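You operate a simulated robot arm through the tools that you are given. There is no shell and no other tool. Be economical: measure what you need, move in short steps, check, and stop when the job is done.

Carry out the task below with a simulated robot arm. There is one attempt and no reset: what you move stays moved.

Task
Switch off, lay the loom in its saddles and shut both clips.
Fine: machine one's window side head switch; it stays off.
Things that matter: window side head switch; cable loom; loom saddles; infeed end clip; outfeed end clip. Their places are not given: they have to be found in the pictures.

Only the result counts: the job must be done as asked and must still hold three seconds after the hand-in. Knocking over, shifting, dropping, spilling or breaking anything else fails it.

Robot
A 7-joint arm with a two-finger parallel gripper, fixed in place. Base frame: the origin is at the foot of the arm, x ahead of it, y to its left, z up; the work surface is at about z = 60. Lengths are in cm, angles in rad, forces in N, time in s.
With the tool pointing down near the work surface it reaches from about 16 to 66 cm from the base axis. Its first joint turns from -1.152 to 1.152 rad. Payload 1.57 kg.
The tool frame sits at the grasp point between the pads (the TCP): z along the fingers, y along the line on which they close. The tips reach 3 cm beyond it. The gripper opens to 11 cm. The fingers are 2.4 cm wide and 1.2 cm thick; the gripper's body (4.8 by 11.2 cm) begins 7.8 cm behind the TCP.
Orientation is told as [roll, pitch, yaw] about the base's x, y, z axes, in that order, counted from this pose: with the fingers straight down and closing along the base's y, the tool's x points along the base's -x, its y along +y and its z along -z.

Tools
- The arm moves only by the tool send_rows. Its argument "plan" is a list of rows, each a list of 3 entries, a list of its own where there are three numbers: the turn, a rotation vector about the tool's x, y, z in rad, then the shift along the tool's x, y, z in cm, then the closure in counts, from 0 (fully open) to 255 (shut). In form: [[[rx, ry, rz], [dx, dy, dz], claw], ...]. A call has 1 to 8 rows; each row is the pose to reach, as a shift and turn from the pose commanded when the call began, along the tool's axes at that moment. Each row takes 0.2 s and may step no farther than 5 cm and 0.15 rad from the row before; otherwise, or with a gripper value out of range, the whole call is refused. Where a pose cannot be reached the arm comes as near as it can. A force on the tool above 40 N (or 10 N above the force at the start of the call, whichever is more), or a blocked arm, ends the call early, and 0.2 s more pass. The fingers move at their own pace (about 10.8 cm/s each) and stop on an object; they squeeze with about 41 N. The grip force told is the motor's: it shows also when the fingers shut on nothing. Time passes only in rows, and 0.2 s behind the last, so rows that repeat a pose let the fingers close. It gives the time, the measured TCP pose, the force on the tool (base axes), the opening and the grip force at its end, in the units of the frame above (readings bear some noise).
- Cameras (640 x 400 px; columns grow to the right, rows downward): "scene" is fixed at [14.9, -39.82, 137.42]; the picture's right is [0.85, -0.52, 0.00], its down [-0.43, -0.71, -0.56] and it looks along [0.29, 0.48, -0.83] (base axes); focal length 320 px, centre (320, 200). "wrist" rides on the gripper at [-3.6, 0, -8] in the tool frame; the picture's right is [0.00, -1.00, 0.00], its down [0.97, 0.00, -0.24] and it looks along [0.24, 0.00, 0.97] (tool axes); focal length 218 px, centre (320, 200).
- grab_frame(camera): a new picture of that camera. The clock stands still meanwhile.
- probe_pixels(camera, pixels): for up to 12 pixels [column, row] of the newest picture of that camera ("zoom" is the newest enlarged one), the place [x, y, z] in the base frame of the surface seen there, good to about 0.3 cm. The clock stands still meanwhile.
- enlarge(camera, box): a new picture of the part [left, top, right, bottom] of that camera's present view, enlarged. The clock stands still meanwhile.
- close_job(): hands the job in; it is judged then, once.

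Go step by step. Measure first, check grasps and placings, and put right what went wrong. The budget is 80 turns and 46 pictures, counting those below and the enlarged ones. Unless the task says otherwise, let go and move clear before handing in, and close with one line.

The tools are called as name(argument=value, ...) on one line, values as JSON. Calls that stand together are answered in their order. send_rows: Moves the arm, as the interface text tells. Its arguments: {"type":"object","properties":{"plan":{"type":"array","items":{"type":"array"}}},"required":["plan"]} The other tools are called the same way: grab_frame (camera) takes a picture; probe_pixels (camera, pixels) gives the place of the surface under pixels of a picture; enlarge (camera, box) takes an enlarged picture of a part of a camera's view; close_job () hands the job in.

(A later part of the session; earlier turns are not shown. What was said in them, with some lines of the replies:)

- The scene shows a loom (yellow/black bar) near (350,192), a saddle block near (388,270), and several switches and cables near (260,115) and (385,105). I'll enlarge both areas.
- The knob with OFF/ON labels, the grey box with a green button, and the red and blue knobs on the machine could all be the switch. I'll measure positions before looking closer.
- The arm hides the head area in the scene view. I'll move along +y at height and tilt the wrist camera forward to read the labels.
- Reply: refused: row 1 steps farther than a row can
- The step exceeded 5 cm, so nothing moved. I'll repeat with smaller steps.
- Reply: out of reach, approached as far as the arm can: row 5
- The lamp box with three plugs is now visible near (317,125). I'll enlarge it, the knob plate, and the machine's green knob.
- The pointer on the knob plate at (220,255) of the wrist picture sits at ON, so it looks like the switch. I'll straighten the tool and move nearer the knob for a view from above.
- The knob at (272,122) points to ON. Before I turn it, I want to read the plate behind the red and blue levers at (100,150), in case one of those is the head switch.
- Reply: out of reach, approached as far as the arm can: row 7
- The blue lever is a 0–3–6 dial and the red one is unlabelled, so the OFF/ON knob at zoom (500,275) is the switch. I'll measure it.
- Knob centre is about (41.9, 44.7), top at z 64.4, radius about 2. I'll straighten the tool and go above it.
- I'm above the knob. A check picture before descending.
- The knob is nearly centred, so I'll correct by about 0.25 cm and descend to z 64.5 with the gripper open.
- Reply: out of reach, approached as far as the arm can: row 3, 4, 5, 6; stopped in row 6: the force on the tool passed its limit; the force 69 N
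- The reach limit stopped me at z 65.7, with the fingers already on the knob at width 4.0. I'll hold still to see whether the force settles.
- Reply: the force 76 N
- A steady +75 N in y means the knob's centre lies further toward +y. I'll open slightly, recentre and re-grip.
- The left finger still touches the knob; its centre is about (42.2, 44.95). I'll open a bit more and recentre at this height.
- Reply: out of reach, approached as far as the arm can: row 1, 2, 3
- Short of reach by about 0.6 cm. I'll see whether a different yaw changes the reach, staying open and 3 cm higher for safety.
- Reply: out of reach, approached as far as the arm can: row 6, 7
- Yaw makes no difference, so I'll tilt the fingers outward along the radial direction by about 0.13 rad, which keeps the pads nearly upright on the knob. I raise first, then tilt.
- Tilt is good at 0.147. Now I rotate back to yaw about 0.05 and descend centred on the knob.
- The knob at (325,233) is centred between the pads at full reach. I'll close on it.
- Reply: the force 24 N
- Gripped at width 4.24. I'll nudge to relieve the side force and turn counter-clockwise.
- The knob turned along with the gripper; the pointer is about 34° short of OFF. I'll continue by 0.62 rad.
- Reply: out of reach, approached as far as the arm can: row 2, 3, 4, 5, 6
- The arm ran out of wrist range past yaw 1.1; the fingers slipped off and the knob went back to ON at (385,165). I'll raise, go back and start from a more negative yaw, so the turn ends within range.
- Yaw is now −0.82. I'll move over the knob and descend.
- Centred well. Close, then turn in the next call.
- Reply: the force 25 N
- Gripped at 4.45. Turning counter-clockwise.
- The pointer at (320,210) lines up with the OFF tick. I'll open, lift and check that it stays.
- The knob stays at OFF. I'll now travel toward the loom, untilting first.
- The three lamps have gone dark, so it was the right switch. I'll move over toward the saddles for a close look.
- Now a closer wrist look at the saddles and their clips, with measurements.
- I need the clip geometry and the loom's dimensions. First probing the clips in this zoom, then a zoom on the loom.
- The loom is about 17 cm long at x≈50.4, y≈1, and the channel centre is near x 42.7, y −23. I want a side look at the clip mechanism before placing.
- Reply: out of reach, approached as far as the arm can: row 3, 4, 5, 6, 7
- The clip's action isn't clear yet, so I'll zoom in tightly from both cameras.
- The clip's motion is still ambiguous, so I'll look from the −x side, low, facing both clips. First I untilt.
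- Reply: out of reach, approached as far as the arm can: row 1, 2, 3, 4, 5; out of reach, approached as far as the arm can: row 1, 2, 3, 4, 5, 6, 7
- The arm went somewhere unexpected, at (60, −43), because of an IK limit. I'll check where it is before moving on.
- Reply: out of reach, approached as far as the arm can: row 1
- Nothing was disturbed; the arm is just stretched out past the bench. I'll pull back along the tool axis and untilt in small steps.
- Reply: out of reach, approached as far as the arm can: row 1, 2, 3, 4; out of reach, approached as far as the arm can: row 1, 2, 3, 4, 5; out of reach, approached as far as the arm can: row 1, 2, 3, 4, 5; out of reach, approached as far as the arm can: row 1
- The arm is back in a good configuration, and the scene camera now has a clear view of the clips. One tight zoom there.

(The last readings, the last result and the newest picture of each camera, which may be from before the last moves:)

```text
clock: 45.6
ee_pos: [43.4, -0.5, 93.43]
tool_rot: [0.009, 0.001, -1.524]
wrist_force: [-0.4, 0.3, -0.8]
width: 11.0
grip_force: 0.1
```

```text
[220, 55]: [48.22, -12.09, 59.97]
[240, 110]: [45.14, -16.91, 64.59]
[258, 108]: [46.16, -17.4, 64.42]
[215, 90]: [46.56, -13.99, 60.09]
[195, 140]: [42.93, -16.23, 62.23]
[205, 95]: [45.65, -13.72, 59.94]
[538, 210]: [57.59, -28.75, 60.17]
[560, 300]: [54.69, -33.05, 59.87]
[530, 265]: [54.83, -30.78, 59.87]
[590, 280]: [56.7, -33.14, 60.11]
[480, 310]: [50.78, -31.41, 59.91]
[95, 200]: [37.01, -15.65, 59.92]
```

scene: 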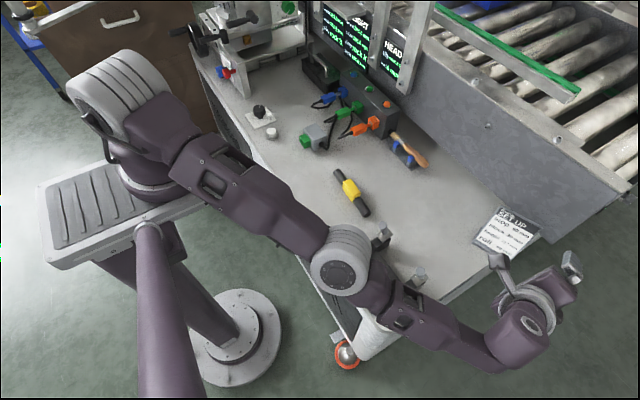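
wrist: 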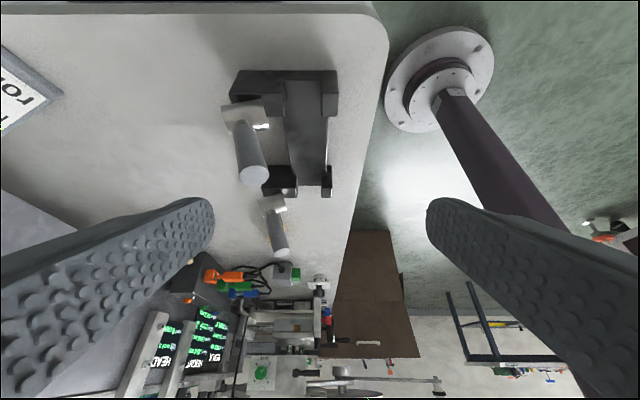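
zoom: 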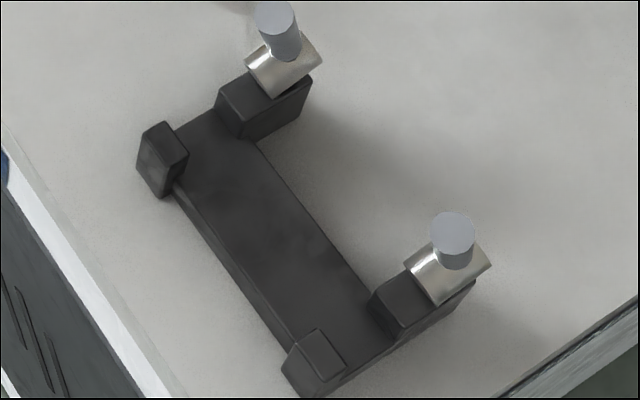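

The clips look like lever-type, to be folded over toward the channel. First I'll go above the loom at (50.3, 0.95), correct yaw to −1.571 and check.

send_rows(plan=[[[0, 0, 0.047], [0.5, 2.5, 3], 0], [[0, 0, 0.047], [1, 5, 6], 0], [[0, 0, 0.047], [1.8, 6.9, 10], 0], [[0, 0, 0.047], [1.8, 6.9, 14.5], 0], [[0, 0, 0.047], [1.8, 6.9, 18], 0]])

grab_frame(camera="wrist")

```text
clock: 46.8
ee_pos: [50.43, 1.96, 75.65]
tool_rot: [0.01, 0.001, -1.569]
wrist_force: [0.2, 0.5, 0.2]
width: 10.98
grip_force: 0.0
```

```text
8 pictures are left
```

wrist: 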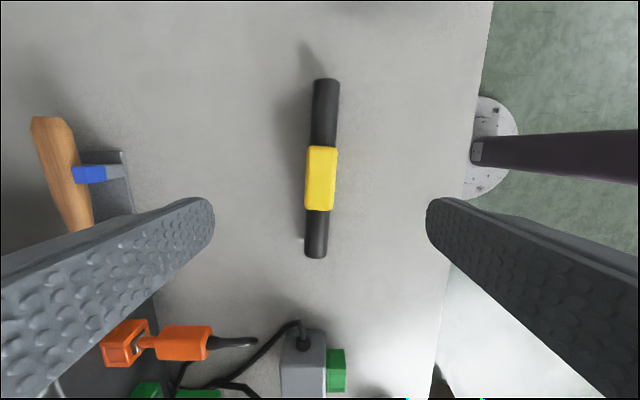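

The yellow sleeve at (321,178) is centred; I descend to z 63.6 and grip.

send_rows(plan=[[[0, 0, 0], [-0.9, 0, 4], 60], [[0, 0, 0], [-0.9, 0, 8], 60], [[0, 0, 0], [-0.9, 0, 11], 60], [[0, 0, 0], [-0.9, 0, 12.05], 60], [[0, 0, 0], [-0.9, 0, 12.05], 60]])

send_rows(plan=[[[0, 0, 0], [0, 0, 0], 150], [[0, 0, 0], [0, 0, 0], 255], [[0, 0, 0], [0, 0, 0], 255], [[0, 0, 0], [0, 0, 0], 255]])

```text
clock: 48.0
ee_pos: [50.44, 1.16, 63.23]
tool_rot: [0.011, 0.003, -1.567]
wrist_force: [-0.5, 0.8, 0.0]
width: 8.43
grip_force: 0.1
```

```text
clock: 49.0
ee_pos: [50.49, 1.05, 63.18]
tool_rot: [0.011, 0.002, -1.567]
wrist_force: [0.8, 0.5, 0.6]
width: 2.75
grip_force: 38.4
```

The loom is held at width 2.75. I'll lift to z 80 and carry it to over the saddles at (42.9, −22.8).

send_rows(plan=[[[0, 0, 0], [0, 0, -2], 255], [[0, 0, 0], [0, 0, -6], 255], [[0, 0, 0], [0, 0, -10], 255], [[0, 0, 0], [0, 0, -14], 255], [[0, 0, 0], [0, 0, -17], 255]])

send_rows(plan=[[[0, 0, 0], [-3, -1, 0], 255], [[0, 0, 0], [-6, -2, 0], 255], [[0, 0, 0], [-9, -3, 0], 255], [[0, 0, 0], [-12, -4, 0], 255], [[0, 0, 0], [-15, -5, 0], 255], [[0, 0, 0], [-18, -6, 0], 255], [[0, 0, 0], [-21, -7, 0], 255], [[0, 0, 0], [-23.9, -7.6, 0], 255]])

grab_frame(camera="wrist")

```text
clock: 50.2
ee_pos: [50.44, 0.97, 80.58]
tool_rot: [0.01, 0.003, -1.566]
wrist_force: [-0.9, -0.8, -0.8]
width: 2.77
grip_force: 38.0
```

```text
clock: 52.0
ee_pos: [42.82, -23.14, 80.39]
tool_rot: [0.01, 0.003, -1.567]
wrist_force: [0.5, -0.2, -1.9]
width: 2.75
grip_force: 38.0
```

```text
7 pictures are left
```

wrist: 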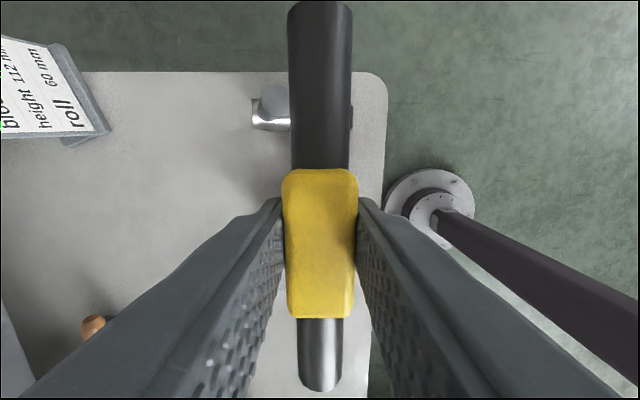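

Aligned well. I'll descend straight down toward z 65.6.

send_rows(plan=[[[0, 0, 0], [0.2, 0.05, 3], 255], [[0, 0, 0], [0.2, 0.05, 6], 255], [[0, 0, 0], [0.2, 0.05, 9], 255], [[0, 0, 0], [0.2, 0.05, 11], 255], [[0, 0, 0], [0.2, 0.05, 13], 255], [[0, 0, 0], [0.2, 0.05, 14], 255], [[0, 0, 0], [0.2, 0.05, 14.6], 255]])

```text
clock: 53.6
ee_pos: [43.18, -22.94, 65.63]
tool_rot: [0.01, 0.001, -1.567]
wrist_force: [0.9, -0.6, -2.1]
width: 2.75
grip_force: 37.9
```

send_rows(plan=[[[0, 0, 0], [0, -0.2, 0], 255], [[0, 0, 0], [0, -0.2, 0.25], 255], [[0, 0, 0], [0, -0.2, 0.25], 255]])

grab_frame(camera="scene")

```text
clock: 54.4
ee_pos: [43.0, -22.86, 65.4]
tool_rot: [0.01, 0.003, -1.566]
wrist_force: [-6.0, 3.6, 32.6]
width: 2.76
grip_force: 38.1
```

```text
6 pictures are left
```

scene: 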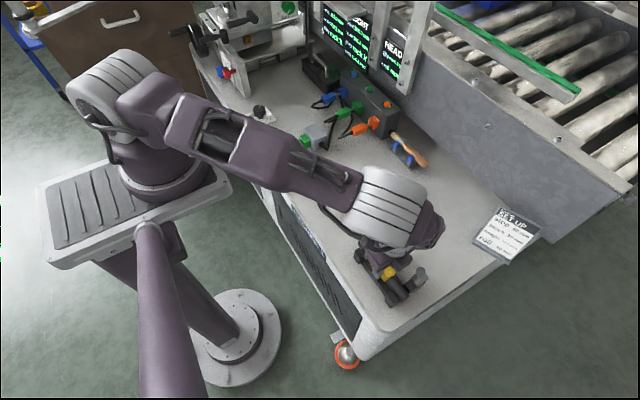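

There is 32 N of upward force, so the loom is bottomed in the saddles. Release and rise.

send_rows(plan=[[[0, 0, 0], [0, 0, -0.1], 180], [[0, 0, 0], [0, 0, -0.1], 120], [[0, 0, 0], [0, 0, -0.1], 120], [[0, 0, 0], [0, 0, -4], 120], [[0, 0, 0], [0, 0, -8], 120], [[0, 0, 0], [0, 0, -12], 120], [[0, 0, 0], [0, 0, -15], 120]])

grab_frame(camera="wrist")

probe_pixels(camera="wrist", pixels=[[320, 100], [318, 180], [318, 260], [318, 330], [270, 110], [270, 100], [275, 330], [345, 100], [345, 260]])

```text
clock: 56.0
ee_pos: [42.75, -22.72, 80.32]
tool_rot: [0.011, 0.001, -1.567]
wrist_force: [-1.3, -0.2, -0.3]
width: 5.79
grip_force: 0.0
```

```text
5 pictures are left
```

wrist: 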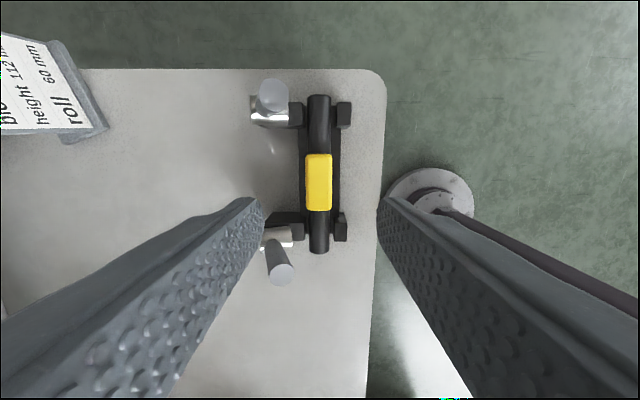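

```text
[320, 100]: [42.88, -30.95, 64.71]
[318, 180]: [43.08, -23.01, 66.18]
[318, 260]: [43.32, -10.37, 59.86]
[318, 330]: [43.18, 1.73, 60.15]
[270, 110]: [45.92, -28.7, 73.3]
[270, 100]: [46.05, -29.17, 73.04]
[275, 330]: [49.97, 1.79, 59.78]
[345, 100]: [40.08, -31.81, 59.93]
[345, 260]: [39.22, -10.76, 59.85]
```

The loom lies in the saddles, with the bar top at 64.7. Now the near clip: close the fingers, go to the +x side of its handle and push it gently toward −x.

send_rows(plan=[[[0, 0, 0], [2, 2.5, 0], 255], [[0, 0, 0], [4, 5, 0], 255], [[0, 0, 0], [5.9, 7.6, 0], 255], [[0, 0, 0], [5.9, 7.6, 3.5], 255], [[0, 0, 0], [5.9, 7.6, 6.8], 255]])

send_rows(plan=[[[0, 0, 0], [0, -0.6, 0], 255], [[0, 0, 0], [0, -1.2, 0], 255], [[0, 0, 0], [0, -1.8, 0], 255], [[0, 0, 0], [0, -2.4, 0], 255], [[0, 0, 0], [0, -3, 0], 255]])

```text
clock: 57.2
ee_pos: [50.37, -16.72, 73.76]
tool_rot: [0.01, 0.002, -1.567]
wrist_force: [0.3, 1.0, -0.5]
width: 0.0
grip_force: 21.2
```

```text
clock: 58.4
ee_pos: [47.47, -16.97, 73.64]
tool_rot: [0.01, 0.003, -1.566]
wrist_force: [1.7, -1.7, 0.1]
width: 0.0
grip_force: 21.5
```

Only 1.7 N while displacing the handle, so it is turning freely. Continue.

send_rows(plan=[[[0, 0, 0], [0, -0.8, 0], 255], [[0, 0, 0], [0, -1.6, 0], 255], [[0, 0, 0], [0, -2.4, 0], 255], [[0, 0, 0], [0, -3.2, 0], 255], [[0, 0, 0], [0, -4, 0], 255]])

enlarge(camera="scene", box=[340, 210, 440, 310])

```text
clock: 59.6
ee_pos: [43.48, -16.9, 73.71]
tool_rot: [0.01, 0.003, -1.569]
wrist_force: [1.2, 0.4, -0.1]
width: 0.0
grip_force: 21.2
```

```text
4.00 times, centred on (390, 260) of scene
```

zoom: 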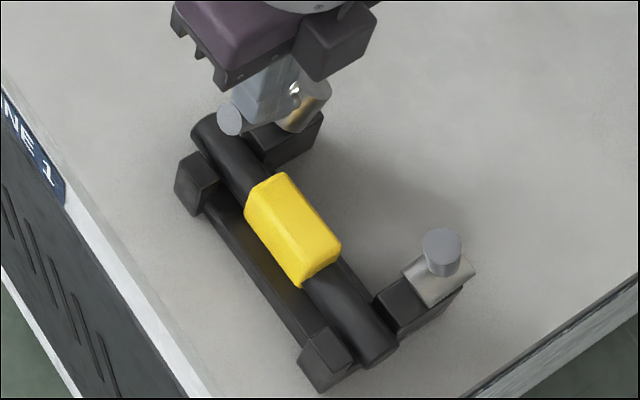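

The handle is folding over toward the channel. I'll push a bit further, then press down from above.

send_rows(plan=[[[0, 0, 0], [0, -0.8, 0], 255], [[0, 0, 0], [0, -1.6, 0], 255], [[0, 0, 0], [0, -2.4, 0], 255], [[0, 0, 0], [0, -2.8, 0.8], 255], [[0, 0, 0], [0, -2.8, 1.6], 255], [[0, 0, 0], [0, -2.8, 2.4], 255]])

```text
clock: 61.0
ee_pos: [40.68, -16.88, 71.18]
tool_rot: [0.011, 0.001, -1.567]
wrist_force: [-1.0, 0.2, 1.4]
width: 0.0
grip_force: 21.3
```

send_rows(plan=[[[0, 0, 0], [0, 0, 0.5], 255], [[0, 0, 0], [0, 0, 1], 255], [[0, 0, 0], [0, 0, 1.5], 255], [[0, 0, 0], [0, 0, 2], 255]])

```text
clock: 61.7
ee_pos: [40.68, -17.02, 70.39]
tool_rot: [0.011, -0.001, -1.57]
wrist_force: [-9.4, 2.6, 32.3]
width: 0.0
grip_force: 20.6
stopped in row 3: the force on the tool passed its limit (the readings are from after the stop); the commanded pose is now the measured one
```

Firm stop with the tip at z 67.4. I'll lift clear and look.

send_rows(plan=[[[0, 0, 0], [0, 0, -3], 255], [[0, 0, 0], [0, 0, -7], 255], [[0, 0, 0], [-2, 2, -8.5], 255], [[0, 0, 0], [-6, 5, -8.5], 255], [[0, 0, 0], [-9, 9, -8.5], 255], [[0, 0, 0], [-12.3, 10, -8.5], 255]])

enlarge(camera="wrist", box=[300, 60, 560, 380])

```text
clock: 63.1
ee_pos: [50.88, -29.21, 79.08]
tool_rot: [0.011, 0.001, -1.568]
wrist_force: [0.2, -0.9, 1.4]
width: 0.0
grip_force: 21.1
```

```text
1.25 times, centred on (430, 220) of wrist
```

zoom: 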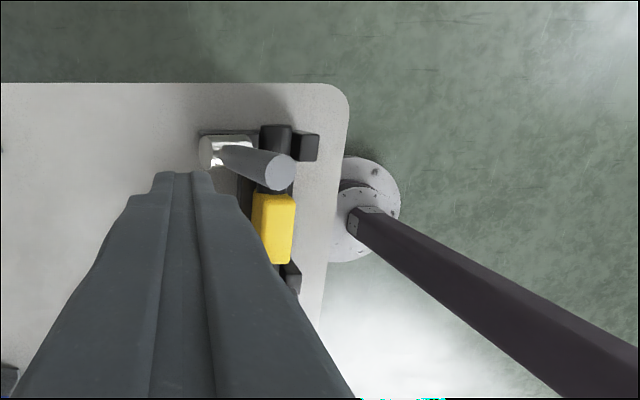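

The near clip is hidden from here. I'll do the far clip the same way: descend at x 50.9, y −29.4, then push.

send_rows(plan=[[[0, 0, 0], [-0.2, 0, 3], 255], [[0, 0, 0], [-0.2, 0, 5.3], 255], [[0, 0, 0], [-0.2, -1.2, 5.3], 255], [[0, 0, 0], [-0.2, -2.2, 5.3], 255], [[0, 0, 0], [-0.2, -3, 5.3], 255], [[0, 0, 0], [-0.2, -3.8, 5.3], 255], [[0, 0, 0], [-0.2, -4.6, 5.3], 255], [[0, 0, 0], [-0.2, -5.4, 5.3], 255]])

send_rows(plan=[[[0, 0, 0], [0, -0.8, 0], 255], [[0, 0, 0], [0, -1.6, 0], 255], [[0, 0, 0], [0, -2.4, 0], 255], [[0, 0, 0], [0, -3.2, 0], 255], [[0, 0, 0], [0, -4, 0], 255], [[0, 0, 0], [0, -4.8, 0.8], 255], [[0, 0, 0], [0, -4.8, 1.7], 255], [[0, 0, 0], [0, -4.8, 2.5], 255]])

send_rows(plan=[[[0, 0, 0], [0, 0, 0.5], 255], [[0, 0, 0], [0, 0, 1], 255], [[0, 0, 0], [0, 0, 1.5], 255], [[0, 0, 0], [0, 0, 2], 255]])

```text
clock: 64.9
ee_pos: [45.45, -29.4, 73.49]
tool_rot: [0.01, 0.004, -1.568]
wrist_force: [0.8, 0.5, 0.5]
width: 0.0
grip_force: 21.0
```

```text
clock: 66.7
ee_pos: [40.44, -29.49, 70.99]
tool_rot: [0.01, -0.001, -1.568]
wrist_force: [-0.7, 0.1, 1.5]
width: 0.0
grip_force: 21.1
```

```text
clock: 67.3
ee_pos: [40.52, -29.43, 70.4]
tool_rot: [0.008, 0.001, -1.57]
wrist_force: [-8.6, 7.7, 31.3]
width: 0.01
grip_force: 21.3
stopped in row 2: the force on the tool passed its limit (the readings are from after the stop); the commanded pose is now the measured one
```

Same firm stop on the far clip (tip at z 67.4). I'll lift well clear toward +y and inspect both.

send_rows(plan=[[[0, 0, 0], [0, 0, -4], 255], [[0, 0, 0], [0, 0, -8.5], 255], [[0, 0, 0], [2, 3, -12], 255], [[0, 0, 0], [6, 4, -14], 255], [[0, 0, 0], [10.5, 4, -15], 255], [[0, 0, 0], [15, 4, -15], 255], [[0, 0, 0], [19.5, 4, -15], 255], [[0, 0, 0], [24, 4, -15], 255]])

send_rows(plan=[[[0, 0, 0], [4.5, 0, 0], 255], [[0, 0, 0], [9, 0, 0], 255], [[0, 0, 0], [12, 0, 0], 255]])

enlarge(camera="scene", box=[340, 210, 440, 310])

probe_pixels(camera="zoom", pixels=[[215, 135], [250, 120], [285, 105], [340, 310], [370, 290], [400, 280], [290, 230]])

```text
refused: row 3 steps farther than a row can; nothing moved
```

```text
clock: 68.1
ee_pos: [40.62, -18.21, 70.44]
tool_rot: [0.008, -0.005, -1.572]
wrist_force: [-4.2, -19.2, 12.6]
width: 0.01
grip_force: 21.2
```

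```text
4.00 times, centred on (390, 260) of scene
```

zoom: 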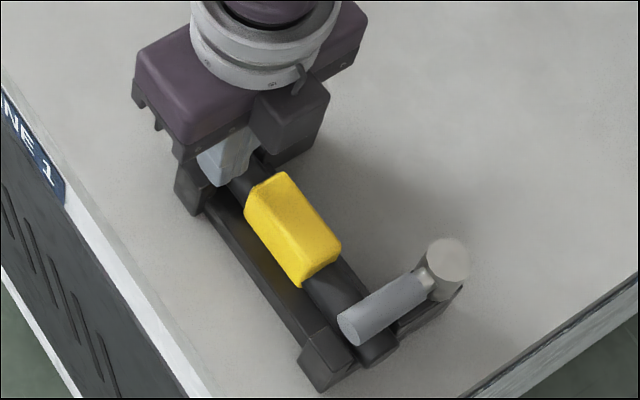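

```text
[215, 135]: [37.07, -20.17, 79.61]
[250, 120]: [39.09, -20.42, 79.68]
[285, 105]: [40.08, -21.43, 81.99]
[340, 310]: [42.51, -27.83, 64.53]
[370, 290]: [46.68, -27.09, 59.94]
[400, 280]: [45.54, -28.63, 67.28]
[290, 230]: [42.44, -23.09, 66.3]
```

My lift was refused because of one oversized step, so the sideways move ran low and came up against the near handle with 19 N. I'll back off 0.5 cm and lift straight up, then check.

send_rows(plan=[[[0, 0, 0], [-0.6, 0, 0], 255], [[0, 0, 0], [-0.6, 0, -4], 255], [[0, 0, 0], [-0.6, 0, -8.5], 255], [[0, 0, 0], [-0.6, 0, -13], 255], [[0, 0, 0], [3.5, 0, -13], 255], [[0, 0, 0], [8, 0, -13], 255], [[0, 0, 0], [12.5, 0, -13], 255], [[0, 0, 0], [17, 0, -13], 255]])

```text
clock: 69.9
ee_pos: [40.25, -0.39, 83.3]
tool_rot: [0.01, 0.0, -1.569]
wrist_force: [0.1, -0.3, 0.7]
width: 0.0
grip_force: 21.8
```

enlarge(camera="scene", box=[335, 210, 435, 310])

probe_pixels(camera="zoom", pixels=[[370, 325], [390, 305], [420, 290], [460, 255], [240, 145], [270, 125], [300, 85], [255, 135], [230, 150], [360, 330], [325, 240], [285, 115]])

```text
4.00 times, centred on (385, 260) of scene
```

zoom: 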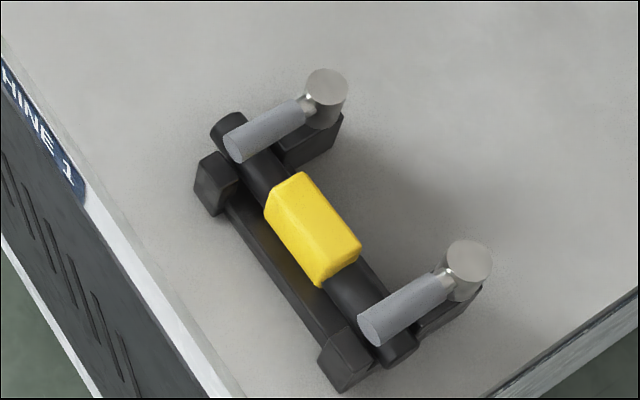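

```text
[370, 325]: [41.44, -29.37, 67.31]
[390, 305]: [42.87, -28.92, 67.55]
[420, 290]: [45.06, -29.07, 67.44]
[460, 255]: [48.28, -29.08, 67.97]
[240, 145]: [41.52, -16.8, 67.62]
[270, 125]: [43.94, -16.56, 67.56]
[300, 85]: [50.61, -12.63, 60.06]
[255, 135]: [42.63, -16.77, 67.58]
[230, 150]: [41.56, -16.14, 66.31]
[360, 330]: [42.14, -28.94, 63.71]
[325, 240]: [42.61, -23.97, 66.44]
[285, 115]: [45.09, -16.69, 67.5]
```

Both handles lie level across the loom with tops at z 67.5, as measured at (270,125) and (390,305), and the loom is in place. One last overall check, including the switch.

enlarge(camera="scene", box=[220, 60, 440, 310])

```text
1.60 times, centred on (330, 185) of scene
```

zoom: 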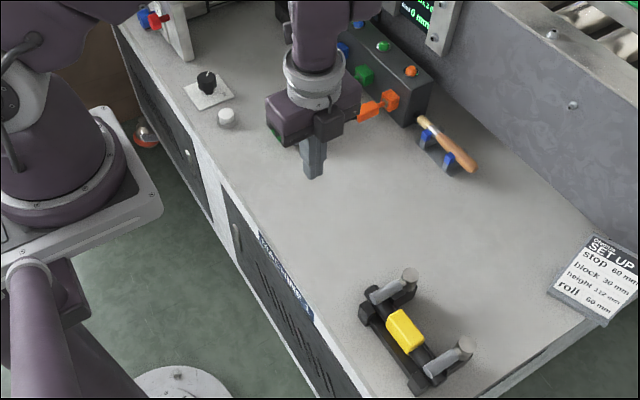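

The lamps are dark, the knob is at OFF, the loom is in its saddles with both clips folded shut, and the arm is clear. Handing in.

close_job()

```text
The job is handed in.
```

The head switch is off and its three lamps are dark, the loom lies in its saddles, both clips are folded shut across it, and the arm is clear.
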